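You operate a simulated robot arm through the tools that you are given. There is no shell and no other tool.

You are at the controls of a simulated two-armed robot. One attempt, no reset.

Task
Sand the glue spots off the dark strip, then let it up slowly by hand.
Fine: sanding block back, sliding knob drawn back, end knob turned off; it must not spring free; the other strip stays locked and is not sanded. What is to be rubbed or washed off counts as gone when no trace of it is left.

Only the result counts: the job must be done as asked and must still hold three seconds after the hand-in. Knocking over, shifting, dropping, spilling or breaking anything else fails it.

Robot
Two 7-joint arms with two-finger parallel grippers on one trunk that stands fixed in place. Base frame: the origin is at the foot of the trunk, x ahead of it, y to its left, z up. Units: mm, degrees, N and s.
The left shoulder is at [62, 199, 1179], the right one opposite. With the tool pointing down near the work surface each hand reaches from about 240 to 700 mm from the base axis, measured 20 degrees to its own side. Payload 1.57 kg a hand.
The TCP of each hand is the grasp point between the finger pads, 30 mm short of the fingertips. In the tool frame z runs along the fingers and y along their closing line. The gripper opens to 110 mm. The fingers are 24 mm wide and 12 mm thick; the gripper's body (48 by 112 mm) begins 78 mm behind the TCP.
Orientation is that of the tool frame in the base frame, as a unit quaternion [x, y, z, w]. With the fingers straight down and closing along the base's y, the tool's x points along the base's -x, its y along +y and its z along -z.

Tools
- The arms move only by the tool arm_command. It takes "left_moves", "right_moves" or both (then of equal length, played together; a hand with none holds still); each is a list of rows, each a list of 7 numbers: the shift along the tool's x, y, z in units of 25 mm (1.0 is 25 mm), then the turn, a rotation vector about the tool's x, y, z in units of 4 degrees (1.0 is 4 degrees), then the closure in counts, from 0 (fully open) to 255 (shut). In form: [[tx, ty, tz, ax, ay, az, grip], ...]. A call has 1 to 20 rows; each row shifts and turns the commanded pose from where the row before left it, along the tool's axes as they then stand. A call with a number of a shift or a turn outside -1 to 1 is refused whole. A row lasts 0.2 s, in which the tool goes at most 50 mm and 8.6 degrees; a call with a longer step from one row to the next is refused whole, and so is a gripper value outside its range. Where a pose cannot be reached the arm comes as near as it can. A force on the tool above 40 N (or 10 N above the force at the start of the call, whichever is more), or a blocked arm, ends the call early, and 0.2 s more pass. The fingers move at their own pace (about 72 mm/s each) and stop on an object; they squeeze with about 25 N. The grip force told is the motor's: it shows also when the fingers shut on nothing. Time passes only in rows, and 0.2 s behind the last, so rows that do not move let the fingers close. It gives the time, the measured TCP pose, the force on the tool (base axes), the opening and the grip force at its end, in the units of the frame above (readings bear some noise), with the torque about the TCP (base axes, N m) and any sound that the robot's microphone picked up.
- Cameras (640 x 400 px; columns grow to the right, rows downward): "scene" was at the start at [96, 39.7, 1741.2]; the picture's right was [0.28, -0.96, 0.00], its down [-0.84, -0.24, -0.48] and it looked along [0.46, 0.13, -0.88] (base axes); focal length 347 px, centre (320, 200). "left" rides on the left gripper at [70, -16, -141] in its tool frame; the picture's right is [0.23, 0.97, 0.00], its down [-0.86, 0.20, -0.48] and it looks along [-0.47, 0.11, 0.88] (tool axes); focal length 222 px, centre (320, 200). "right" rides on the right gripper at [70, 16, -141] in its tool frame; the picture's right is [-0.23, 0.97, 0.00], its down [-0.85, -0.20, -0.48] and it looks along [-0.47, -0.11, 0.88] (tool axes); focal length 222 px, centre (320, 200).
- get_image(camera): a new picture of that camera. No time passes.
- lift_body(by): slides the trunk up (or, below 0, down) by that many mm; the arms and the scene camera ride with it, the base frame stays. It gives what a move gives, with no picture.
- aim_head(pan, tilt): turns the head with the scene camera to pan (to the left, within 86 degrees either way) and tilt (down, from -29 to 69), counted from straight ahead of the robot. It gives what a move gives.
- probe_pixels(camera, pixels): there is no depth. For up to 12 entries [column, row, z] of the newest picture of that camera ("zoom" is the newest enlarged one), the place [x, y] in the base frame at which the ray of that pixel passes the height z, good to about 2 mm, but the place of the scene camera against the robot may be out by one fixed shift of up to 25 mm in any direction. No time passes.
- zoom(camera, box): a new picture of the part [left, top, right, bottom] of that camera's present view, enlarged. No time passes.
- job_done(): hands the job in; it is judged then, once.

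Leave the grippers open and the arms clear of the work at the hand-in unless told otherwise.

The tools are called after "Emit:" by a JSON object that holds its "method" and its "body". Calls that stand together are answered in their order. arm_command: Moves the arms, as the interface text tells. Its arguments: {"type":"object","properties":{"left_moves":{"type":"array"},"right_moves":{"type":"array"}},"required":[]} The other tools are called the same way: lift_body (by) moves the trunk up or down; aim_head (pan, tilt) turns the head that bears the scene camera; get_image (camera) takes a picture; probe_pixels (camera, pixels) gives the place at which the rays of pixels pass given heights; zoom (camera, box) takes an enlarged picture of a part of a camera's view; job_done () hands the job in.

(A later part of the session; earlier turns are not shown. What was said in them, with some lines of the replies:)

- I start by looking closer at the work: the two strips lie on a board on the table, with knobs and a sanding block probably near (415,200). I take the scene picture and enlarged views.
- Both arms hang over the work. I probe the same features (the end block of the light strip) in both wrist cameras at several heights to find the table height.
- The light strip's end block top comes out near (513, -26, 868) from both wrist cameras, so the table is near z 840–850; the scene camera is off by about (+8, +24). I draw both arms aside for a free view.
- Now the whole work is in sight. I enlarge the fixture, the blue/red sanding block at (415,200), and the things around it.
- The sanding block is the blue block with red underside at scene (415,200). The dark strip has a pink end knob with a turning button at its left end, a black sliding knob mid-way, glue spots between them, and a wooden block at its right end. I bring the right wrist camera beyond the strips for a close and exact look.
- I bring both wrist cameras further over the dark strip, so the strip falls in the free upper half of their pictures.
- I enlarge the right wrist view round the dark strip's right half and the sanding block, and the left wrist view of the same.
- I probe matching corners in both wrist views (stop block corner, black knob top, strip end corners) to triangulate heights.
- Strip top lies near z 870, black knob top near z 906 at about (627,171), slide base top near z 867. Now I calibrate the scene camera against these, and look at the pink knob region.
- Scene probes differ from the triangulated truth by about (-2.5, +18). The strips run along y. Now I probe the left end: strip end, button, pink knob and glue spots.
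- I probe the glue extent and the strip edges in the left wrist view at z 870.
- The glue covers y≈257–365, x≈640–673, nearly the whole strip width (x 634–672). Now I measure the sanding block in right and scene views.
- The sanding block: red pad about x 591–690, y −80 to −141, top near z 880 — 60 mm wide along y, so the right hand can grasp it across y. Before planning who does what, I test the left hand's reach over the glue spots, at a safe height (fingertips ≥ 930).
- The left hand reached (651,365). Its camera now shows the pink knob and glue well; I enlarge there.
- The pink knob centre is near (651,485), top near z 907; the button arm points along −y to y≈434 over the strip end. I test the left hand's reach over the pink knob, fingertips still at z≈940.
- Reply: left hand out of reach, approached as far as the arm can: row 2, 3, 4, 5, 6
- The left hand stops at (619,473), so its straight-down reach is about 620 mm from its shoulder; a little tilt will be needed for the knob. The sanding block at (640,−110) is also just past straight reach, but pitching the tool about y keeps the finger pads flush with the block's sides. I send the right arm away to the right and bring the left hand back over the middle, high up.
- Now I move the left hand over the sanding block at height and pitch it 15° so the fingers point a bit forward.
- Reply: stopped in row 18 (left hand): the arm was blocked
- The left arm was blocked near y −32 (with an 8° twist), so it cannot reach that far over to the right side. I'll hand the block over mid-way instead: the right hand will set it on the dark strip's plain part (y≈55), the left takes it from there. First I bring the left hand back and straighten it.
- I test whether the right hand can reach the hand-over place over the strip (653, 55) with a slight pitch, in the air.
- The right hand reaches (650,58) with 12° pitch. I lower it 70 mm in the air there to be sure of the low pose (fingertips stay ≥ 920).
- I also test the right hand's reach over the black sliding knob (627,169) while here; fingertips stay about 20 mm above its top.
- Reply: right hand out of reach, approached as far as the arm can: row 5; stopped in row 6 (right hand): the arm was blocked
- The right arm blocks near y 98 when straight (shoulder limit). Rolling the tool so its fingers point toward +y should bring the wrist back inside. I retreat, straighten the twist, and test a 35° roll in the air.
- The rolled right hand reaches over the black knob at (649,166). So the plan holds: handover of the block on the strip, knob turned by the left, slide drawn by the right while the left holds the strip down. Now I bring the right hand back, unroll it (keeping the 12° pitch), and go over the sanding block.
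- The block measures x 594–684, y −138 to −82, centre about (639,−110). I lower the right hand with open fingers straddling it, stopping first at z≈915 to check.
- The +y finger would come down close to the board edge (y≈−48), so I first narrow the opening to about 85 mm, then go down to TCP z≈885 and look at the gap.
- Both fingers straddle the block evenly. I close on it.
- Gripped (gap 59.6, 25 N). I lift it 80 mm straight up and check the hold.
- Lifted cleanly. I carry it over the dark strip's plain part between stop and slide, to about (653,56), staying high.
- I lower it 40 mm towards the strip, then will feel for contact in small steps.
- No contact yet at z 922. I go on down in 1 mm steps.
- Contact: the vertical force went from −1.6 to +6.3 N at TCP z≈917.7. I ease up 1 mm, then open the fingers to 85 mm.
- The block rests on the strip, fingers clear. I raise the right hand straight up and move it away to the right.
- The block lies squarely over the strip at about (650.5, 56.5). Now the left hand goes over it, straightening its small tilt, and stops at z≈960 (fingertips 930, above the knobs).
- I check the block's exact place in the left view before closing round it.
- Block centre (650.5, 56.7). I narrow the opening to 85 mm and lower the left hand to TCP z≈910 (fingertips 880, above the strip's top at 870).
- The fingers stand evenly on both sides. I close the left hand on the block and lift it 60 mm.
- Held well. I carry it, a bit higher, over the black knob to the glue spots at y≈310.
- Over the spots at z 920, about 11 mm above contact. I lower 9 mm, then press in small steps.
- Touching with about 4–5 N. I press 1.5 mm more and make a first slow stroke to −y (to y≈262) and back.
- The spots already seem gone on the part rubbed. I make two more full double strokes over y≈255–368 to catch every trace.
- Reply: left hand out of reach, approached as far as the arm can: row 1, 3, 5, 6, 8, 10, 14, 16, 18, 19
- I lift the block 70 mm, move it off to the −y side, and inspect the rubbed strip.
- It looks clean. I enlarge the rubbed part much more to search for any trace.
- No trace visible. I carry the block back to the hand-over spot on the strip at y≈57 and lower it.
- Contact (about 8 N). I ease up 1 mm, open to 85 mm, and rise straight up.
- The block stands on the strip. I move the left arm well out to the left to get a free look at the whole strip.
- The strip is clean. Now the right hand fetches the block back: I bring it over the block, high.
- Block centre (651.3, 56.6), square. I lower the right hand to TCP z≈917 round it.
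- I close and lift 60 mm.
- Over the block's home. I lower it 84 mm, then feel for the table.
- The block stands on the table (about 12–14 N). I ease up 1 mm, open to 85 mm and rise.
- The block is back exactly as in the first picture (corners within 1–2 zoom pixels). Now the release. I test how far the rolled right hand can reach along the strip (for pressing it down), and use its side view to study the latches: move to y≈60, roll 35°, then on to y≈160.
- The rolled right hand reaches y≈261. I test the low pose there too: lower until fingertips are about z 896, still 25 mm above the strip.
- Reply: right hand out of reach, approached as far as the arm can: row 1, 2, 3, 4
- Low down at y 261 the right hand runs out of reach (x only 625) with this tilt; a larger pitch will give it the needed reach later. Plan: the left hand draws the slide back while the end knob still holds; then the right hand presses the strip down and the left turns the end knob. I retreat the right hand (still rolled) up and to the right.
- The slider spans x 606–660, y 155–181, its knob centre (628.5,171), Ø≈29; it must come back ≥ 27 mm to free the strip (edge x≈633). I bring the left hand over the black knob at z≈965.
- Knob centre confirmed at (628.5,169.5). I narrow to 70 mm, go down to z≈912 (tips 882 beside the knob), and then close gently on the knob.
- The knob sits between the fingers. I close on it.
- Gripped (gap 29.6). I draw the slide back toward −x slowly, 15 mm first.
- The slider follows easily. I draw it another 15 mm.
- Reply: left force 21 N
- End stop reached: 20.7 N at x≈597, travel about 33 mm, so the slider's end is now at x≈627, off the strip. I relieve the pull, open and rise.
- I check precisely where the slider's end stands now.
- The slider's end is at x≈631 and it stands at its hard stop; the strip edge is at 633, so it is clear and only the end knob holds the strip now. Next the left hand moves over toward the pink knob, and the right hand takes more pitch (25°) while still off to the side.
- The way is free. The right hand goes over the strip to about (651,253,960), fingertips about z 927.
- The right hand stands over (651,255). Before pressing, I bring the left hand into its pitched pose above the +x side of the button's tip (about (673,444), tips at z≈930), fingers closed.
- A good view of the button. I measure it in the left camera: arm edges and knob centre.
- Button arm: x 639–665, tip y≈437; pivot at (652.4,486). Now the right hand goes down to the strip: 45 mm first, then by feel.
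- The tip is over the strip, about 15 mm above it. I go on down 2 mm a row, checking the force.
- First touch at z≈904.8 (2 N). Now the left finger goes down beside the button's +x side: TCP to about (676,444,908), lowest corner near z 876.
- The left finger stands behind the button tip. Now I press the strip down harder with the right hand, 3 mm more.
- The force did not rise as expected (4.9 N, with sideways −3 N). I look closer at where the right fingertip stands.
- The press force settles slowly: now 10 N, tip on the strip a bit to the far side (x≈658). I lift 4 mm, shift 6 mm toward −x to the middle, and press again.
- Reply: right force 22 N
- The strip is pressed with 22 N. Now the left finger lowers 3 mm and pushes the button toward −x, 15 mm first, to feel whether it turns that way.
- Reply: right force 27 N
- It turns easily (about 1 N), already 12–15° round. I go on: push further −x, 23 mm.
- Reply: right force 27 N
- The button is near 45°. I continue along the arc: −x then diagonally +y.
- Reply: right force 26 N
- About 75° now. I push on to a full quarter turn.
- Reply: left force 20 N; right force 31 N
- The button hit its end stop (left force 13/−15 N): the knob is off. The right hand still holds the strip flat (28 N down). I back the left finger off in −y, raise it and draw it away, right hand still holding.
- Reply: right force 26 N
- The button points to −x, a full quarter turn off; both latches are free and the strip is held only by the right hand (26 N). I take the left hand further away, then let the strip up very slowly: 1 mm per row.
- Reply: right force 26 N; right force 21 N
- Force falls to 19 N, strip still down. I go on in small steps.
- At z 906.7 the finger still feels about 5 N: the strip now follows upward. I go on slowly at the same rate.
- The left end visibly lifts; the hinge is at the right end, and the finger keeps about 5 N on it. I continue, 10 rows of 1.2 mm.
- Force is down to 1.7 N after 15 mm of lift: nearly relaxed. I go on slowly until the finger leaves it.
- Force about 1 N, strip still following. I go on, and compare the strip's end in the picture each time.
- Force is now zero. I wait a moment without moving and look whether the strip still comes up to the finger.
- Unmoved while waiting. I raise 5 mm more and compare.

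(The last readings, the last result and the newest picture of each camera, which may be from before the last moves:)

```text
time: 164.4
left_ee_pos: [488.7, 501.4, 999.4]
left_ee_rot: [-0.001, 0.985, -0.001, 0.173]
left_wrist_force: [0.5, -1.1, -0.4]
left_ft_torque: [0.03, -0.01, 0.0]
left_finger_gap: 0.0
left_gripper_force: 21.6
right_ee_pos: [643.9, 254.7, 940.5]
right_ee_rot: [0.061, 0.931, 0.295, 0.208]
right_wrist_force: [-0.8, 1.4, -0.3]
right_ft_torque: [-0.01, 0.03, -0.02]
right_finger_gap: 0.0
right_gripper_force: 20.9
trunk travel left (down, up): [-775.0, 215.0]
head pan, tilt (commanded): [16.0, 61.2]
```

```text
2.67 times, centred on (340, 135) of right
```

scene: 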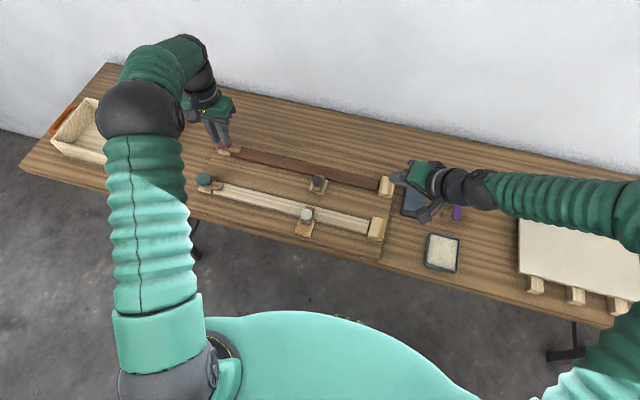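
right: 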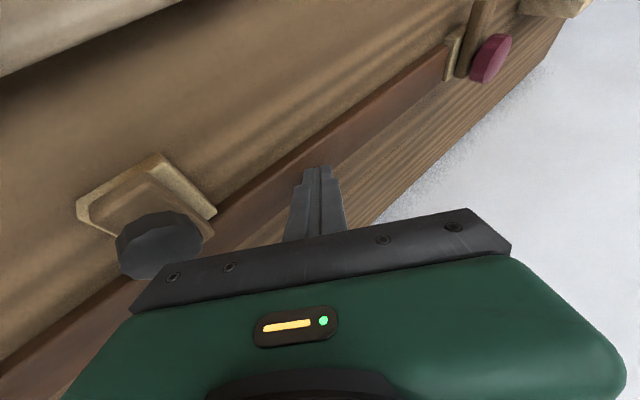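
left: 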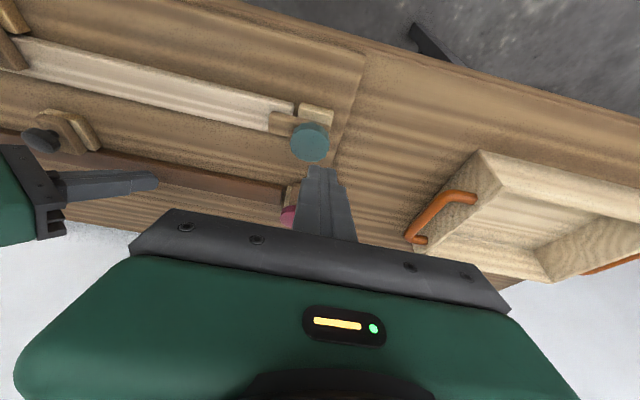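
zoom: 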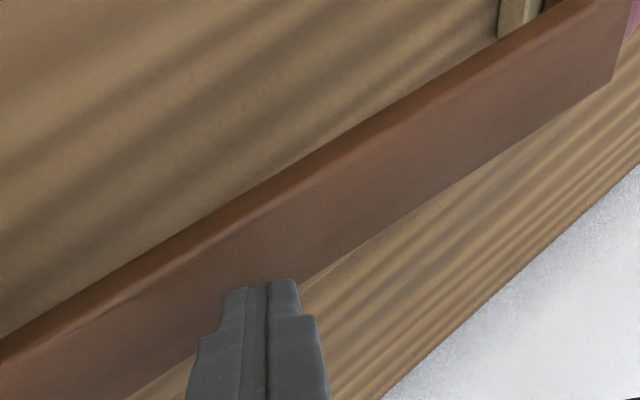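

The strip stayed where it is while the finger left it: it has reached its free rest. I raise the right hand gently clear, then further up.

Emit:
{"method": "arm_command", "body": {"right_moves": [[-0.0277, 0.0459, -0.0594, 0, 0, 0, 255], [-0.0277, 0.0459, -0.0594, 0, 0, 0, 255], [-0.0277, 0.0459, -0.0594, 0, 0, 0, 255], [-0.055, 0.092, -0.119, 0, 0, 0, 255], [-0.055, 0.092, -0.119, 0, 0, 0, 255], [-0.11, 0.18, -0.24, 0, 0, 0, 255], [-0.11, 0.18, -0.24, 0, 0, 0, 255], [-0.22, 0.367, -0.475, 0, 0, 0, 255], [-0.22, 0.367, -0.475, 0, 0, 0, 255], [-0.22, 0.367, -0.475, 0, 0, 0, 255], [-0.22, 0.367, -0.475, 0, 0, 0, 255]]}}

Emit:
{"method": "zoom", "body": {"camera": "left", "box": [20, 90, 340, 290]}}

Emit:
{"method": "get_image", "body": {"camera": "scene"}}

```text
time: 166.8
left_ee_pos: [486.9, 500.4, 998.5]
left_ee_rot: [-0.002, 0.985, -0.001, 0.174]
left_wrist_force: [-0.5, -0.4, 0.0]
left_ft_torque: [-0.02, 0.01, -0.02]
left_finger_gap: 0.0
left_gripper_force: 21.8
right_ee_pos: [642.7, 254.6, 1035.3]
right_ee_rot: [0.061, 0.93, 0.296, 0.207]
right_wrist_force: [0.1, 0.2, 0.2]
right_ft_torque: [0.0, -0.01, 0.01]
right_finger_gap: 0.0
right_gripper_force: 21.9
trunk travel left (down, up): [-775.0, 215.0]
head pan, tilt (commanded): [16.0, 61.2]
```

```text
2.00 times, centred on (180, 190) of left
```

zoom: 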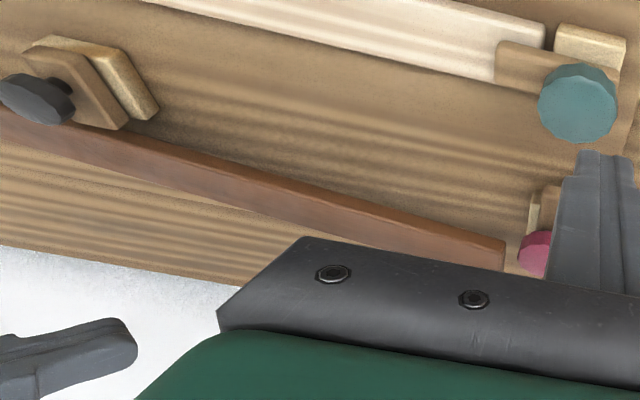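

```text
taken
```

scene: 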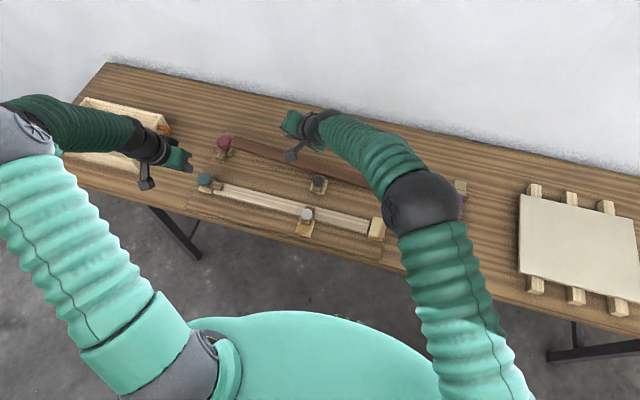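

The strip rests up, slide back, knob off. I now withdraw both arms and open the grippers: first the right back to the side.

Emit:
{"method": "arm_command", "body": {"right_moves": [[-0.036, -0.66, -0.66, 0, 0, 0, 255], [-0.036, -0.66, -0.66, 0, 0, 0, 255], [-0.036, -0.66, -0.66, 0, 0, 0, 255], [-0.036, -0.66, -0.66, 0, 0, 0, 255], [-0.036, -0.66, -0.66, 0, 0, 0, 255], [-0.036, -0.66, -0.66, 0, 0, 0, 255], [-0.036, -0.66, -0.66, 0, 0, 0, 255], [-0.036, -0.66, -0.66, 0, 0, 0, 255], [-0.036, -0.66, -0.66, 0, 0, 0, 255], [-0.036, -0.66, -0.66, 0, 0, 0, 255], [-0.036, -0.66, -0.66, 0, 0, 0, 255], [-0.036, -0.66, -0.66, 0, 0, 0, 255], [-0.036, -0.66, -0.66, 0, 0, 0, 255], [0, 0, 0, 0, 0.8, 0, 200], [0, 0, 0, 0, 0.8, 0, 150], [0, 0, 0, 0, 0.8, 0, 100], [0, 0, 0, 0, 0.8, 0, 50], [0, 0, 0, 0, 0, 0, 0], [0, 0, 0, 0, 0, 0, 0], [0, 0, 0, 0, 0, 0, 0]], "left_moves": [[0.5, 0.1, -0.6, 0, 0, 0, 255], [0.5, 0.1, -0.6, 0, 0, 0, 255], [0.5, 0, -0.6, 0, 0, 0, 255], [0.5, 0, -0.6, 0, 0, 0, 255], [0.5, 0, -0.6, 0, 0, 0, 255], [0, 0, 0, 0, 0.833, 0, 255], [0, 0, 0, 0, 0.833, 0, 200], [0, 0, 0, 0, 0.833, 0, 150], [0, 0, 0, 0, 0.833, 0, 100], [0, 0, 0, 0, 0.833, 0, 50], [0, 0, 0, 0, 0.833, 0, 0], [0, 0, 0, 0, 0, 0, 0], [0, 0, 0, 0, 0, 0, 0], [0, 0, 0, 0, 0, 0, 0], [0, 0, 0, 0, 0, 0, 0], [0, 0, 0, 0, 0, 0, 0], [0, 0, 0, 0, 0, 0, 0], [0, 0, 0, 0, 0, 0, 0], [0, 0, 0, 0, 0, 0, 0], [0, 0, 0, 0, 0, 0, 0]]}}

Emit:
{"method": "get_image", "body": {"camera": "scene"}}

```text
time: 171.0
left_ee_pos: [404.4, 504.1, 1045.6]
left_ee_rot: [0.0, 1.0, -0.001, 0.0]
left_wrist_force: [0.0, -0.3, 0.1]
left_ft_torque: [0.02, 0.04, -0.03]
left_finger_gap: 110.0
left_gripper_force: 0.0
right_ee_pos: [567.2, -35.9, 1073.9]
right_ee_rot: [0.027, 0.948, 0.3, 0.101]
right_wrist_force: [-0.7, 0.1, 0.2]
right_ft_torque: [-0.01, -0.02, 0.02]
right_finger_gap: 109.8
right_gripper_force: 0.1
trunk travel left (down, up): [-775.0, 215.0]
head pan, tilt (commanded): [16.0, 61.2]
```

```text
taken
```

scene: 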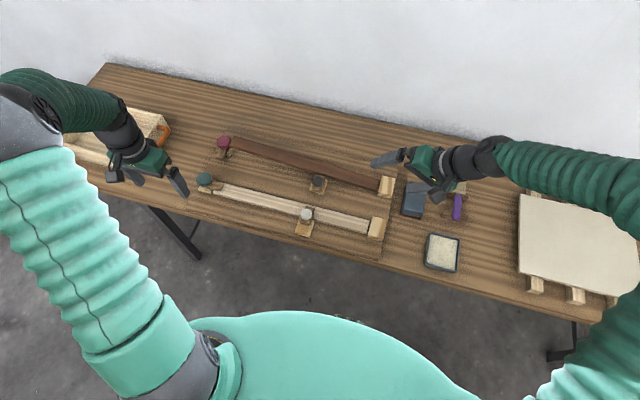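

I unroll the right hand and take it well away from the work.

Emit:
{"method": "arm_command", "body": {"right_moves": [[0, 0, 0, 0.95, 0, -0.212, 0], [0, 0, 0, 0.95, 0, -0.212, 0], [0, 0, 0, 0.95, 0, -0.212, 0], [0, 0, 0, 0.95, 0, -0.212, 0], [0, 0, 0, 0.95, 0, -0.212, 0], [0, 0, 0, 0.95, 0, -0.212, 0], [0, 0, 0, 0.95, 0, -0.212, 0], [0, 0, 0, 0.95, 0, -0.212, 0], [0, 0, 0, 0.95, 0, -0.212, 0], [0.446, -0.96, -0.286, 0, 0, 0, 0], [0.446, -0.96, -0.286, 0, 0, 0, 0], [0.446, -0.96, -0.286, 0, 0, 0, 0], [0.446, -0.96, -0.286, 0, 0, 0, 0], [0.446, -0.96, -0.286, 0, 0, 0, 0], [0.446, -0.96, -0.286, 0, 0, 0, 0], [0.446, -0.96, -0.286, 0, 0, 0, 0], [0.446, -0.96, -0.286, 0, 0, 0, 0], [0.446, -0.96, -0.286, 0, 0, 0, 0], [0.446, -0.96, -0.286, 0, 0, 0, 0], [0.446, -0.96, -0.286, 0, 0, 0, 0]]}}

Emit:
{"method": "get_image", "body": {"camera": "scene"}}

Emit:
{"method": "zoom", "body": {"camera": "scene", "box": [190, 115, 318, 195]}}

Emit:
{"method": "zoom", "body": {"camera": "scene", "box": [290, 140, 418, 220]}}

```text
time: 175.2
left_ee_pos: [404.3, 503.3, 1046.7]
left_ee_rot: [-0.001, 1.0, -0.001, 0.001]
left_wrist_force: [1.0, -0.7, -0.2]
left_ft_torque: [0.0, -0.01, 0.0]
left_finger_gap: 110.1
left_gripper_force: 0.1
right_ee_pos: [432.6, -304.1, 1121.8]
right_ee_rot: [-0.006, 0.994, 0.002, 0.109]
right_wrist_force: [-0.4, 0.5, -0.3]
right_ft_torque: [0.03, -0.02, 0.02]
right_finger_gap: 110.3
right_gripper_force: 0.0
trunk travel left (down, up): [-775.0, 215.0]
head pan, tilt (commanded): [16.0, 61.2]
```

```text
taken
```

scene: 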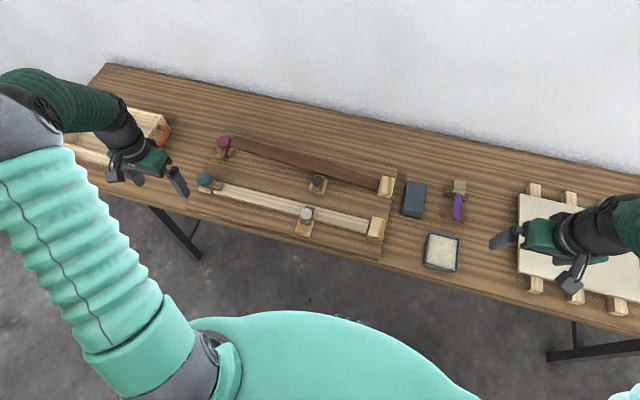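

```text
5.00 times, centred on (254, 155) of scene
```

zoom: 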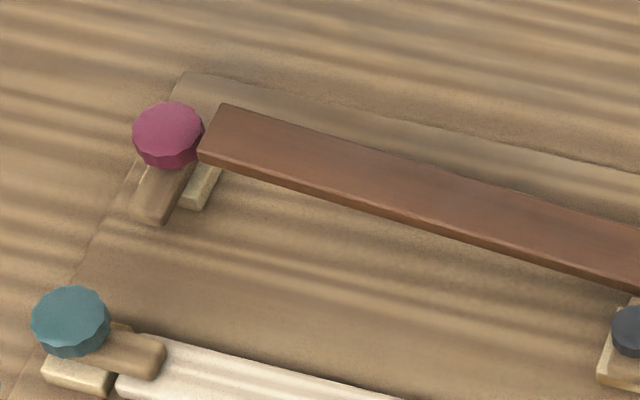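

```text
5.00 times, centred on (354, 180) of scene
```

zoom: 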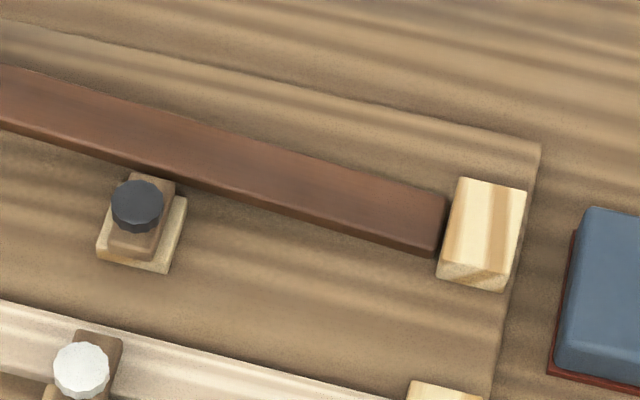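

Strip up and resting, slide back, pink button off, light strip still locked. A last close look at the rubbed surface and the block.

Emit:
{"method": "zoom", "body": {"camera": "scene", "box": [228, 132, 276, 162]}}

Emit:
{"method": "zoom", "body": {"camera": "scene", "box": [266, 142, 330, 182]}}

Emit:
{"method": "zoom", "body": {"camera": "scene", "box": [375, 160, 487, 230]}}

```text
13.33 times, centred on (252, 147) of scene
```

zoom: 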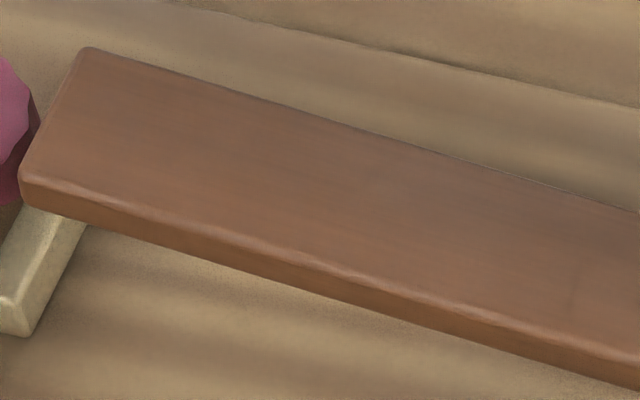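

```text
10.00 times, centred on (298, 162) of scene
```

zoom: 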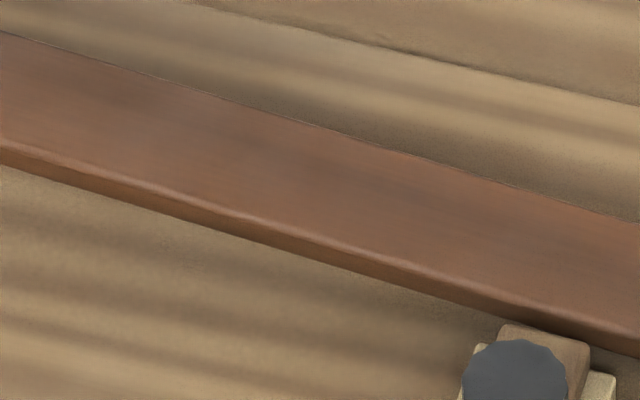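

```text
5.71 times, centred on (431, 195) of scene
```

zoom: 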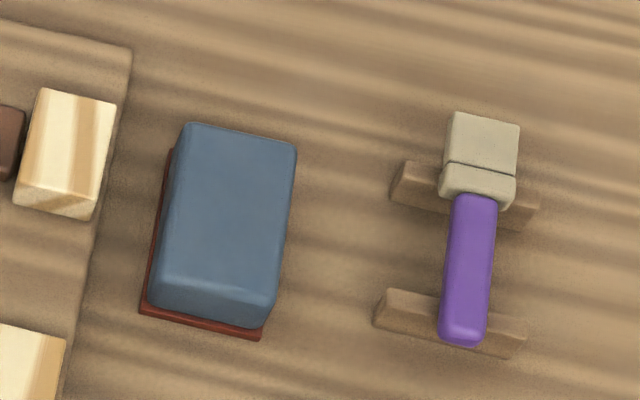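

The strip is clean and at rest, the block is in its place, both latches are off, the light strip is still locked, and the grippers are open and clear of the work. I hand the job in.

Emit:
{"method": "job_done", "body": {}}

```text
The job is handed in.
```

I handed the job in. The dark strip is sanded and released; the hand-in returned no verdict, so what follows is what I saw in the last pictures.

- **Glue spots:** all gone. I found no trace in the close-ups of the dark strip before and after letting it up.
- **Dark strip:** it came up slowly under the right hand, at about 1 mm per step. The pressing force had dropped to zero before the finger left it, and it stayed still after the hand moved away, so it did not spring free.
- **Latches:** the sliding knob is drawn back to its stop, only about 2 mm clear of the strip's edge. The end knob is turned a full quarter off, to its stop.
- **Sanding block:** back in its place, within a couple of millimetres of where it started.
- **Light strip:** still locked, not touched and not sanded.
- **Arms:** both grippers are open and clear of the work.

To hand the block from the right hand to the left and back, I set it down for a moment on a plain part of the dark strip. I saw no mark there.
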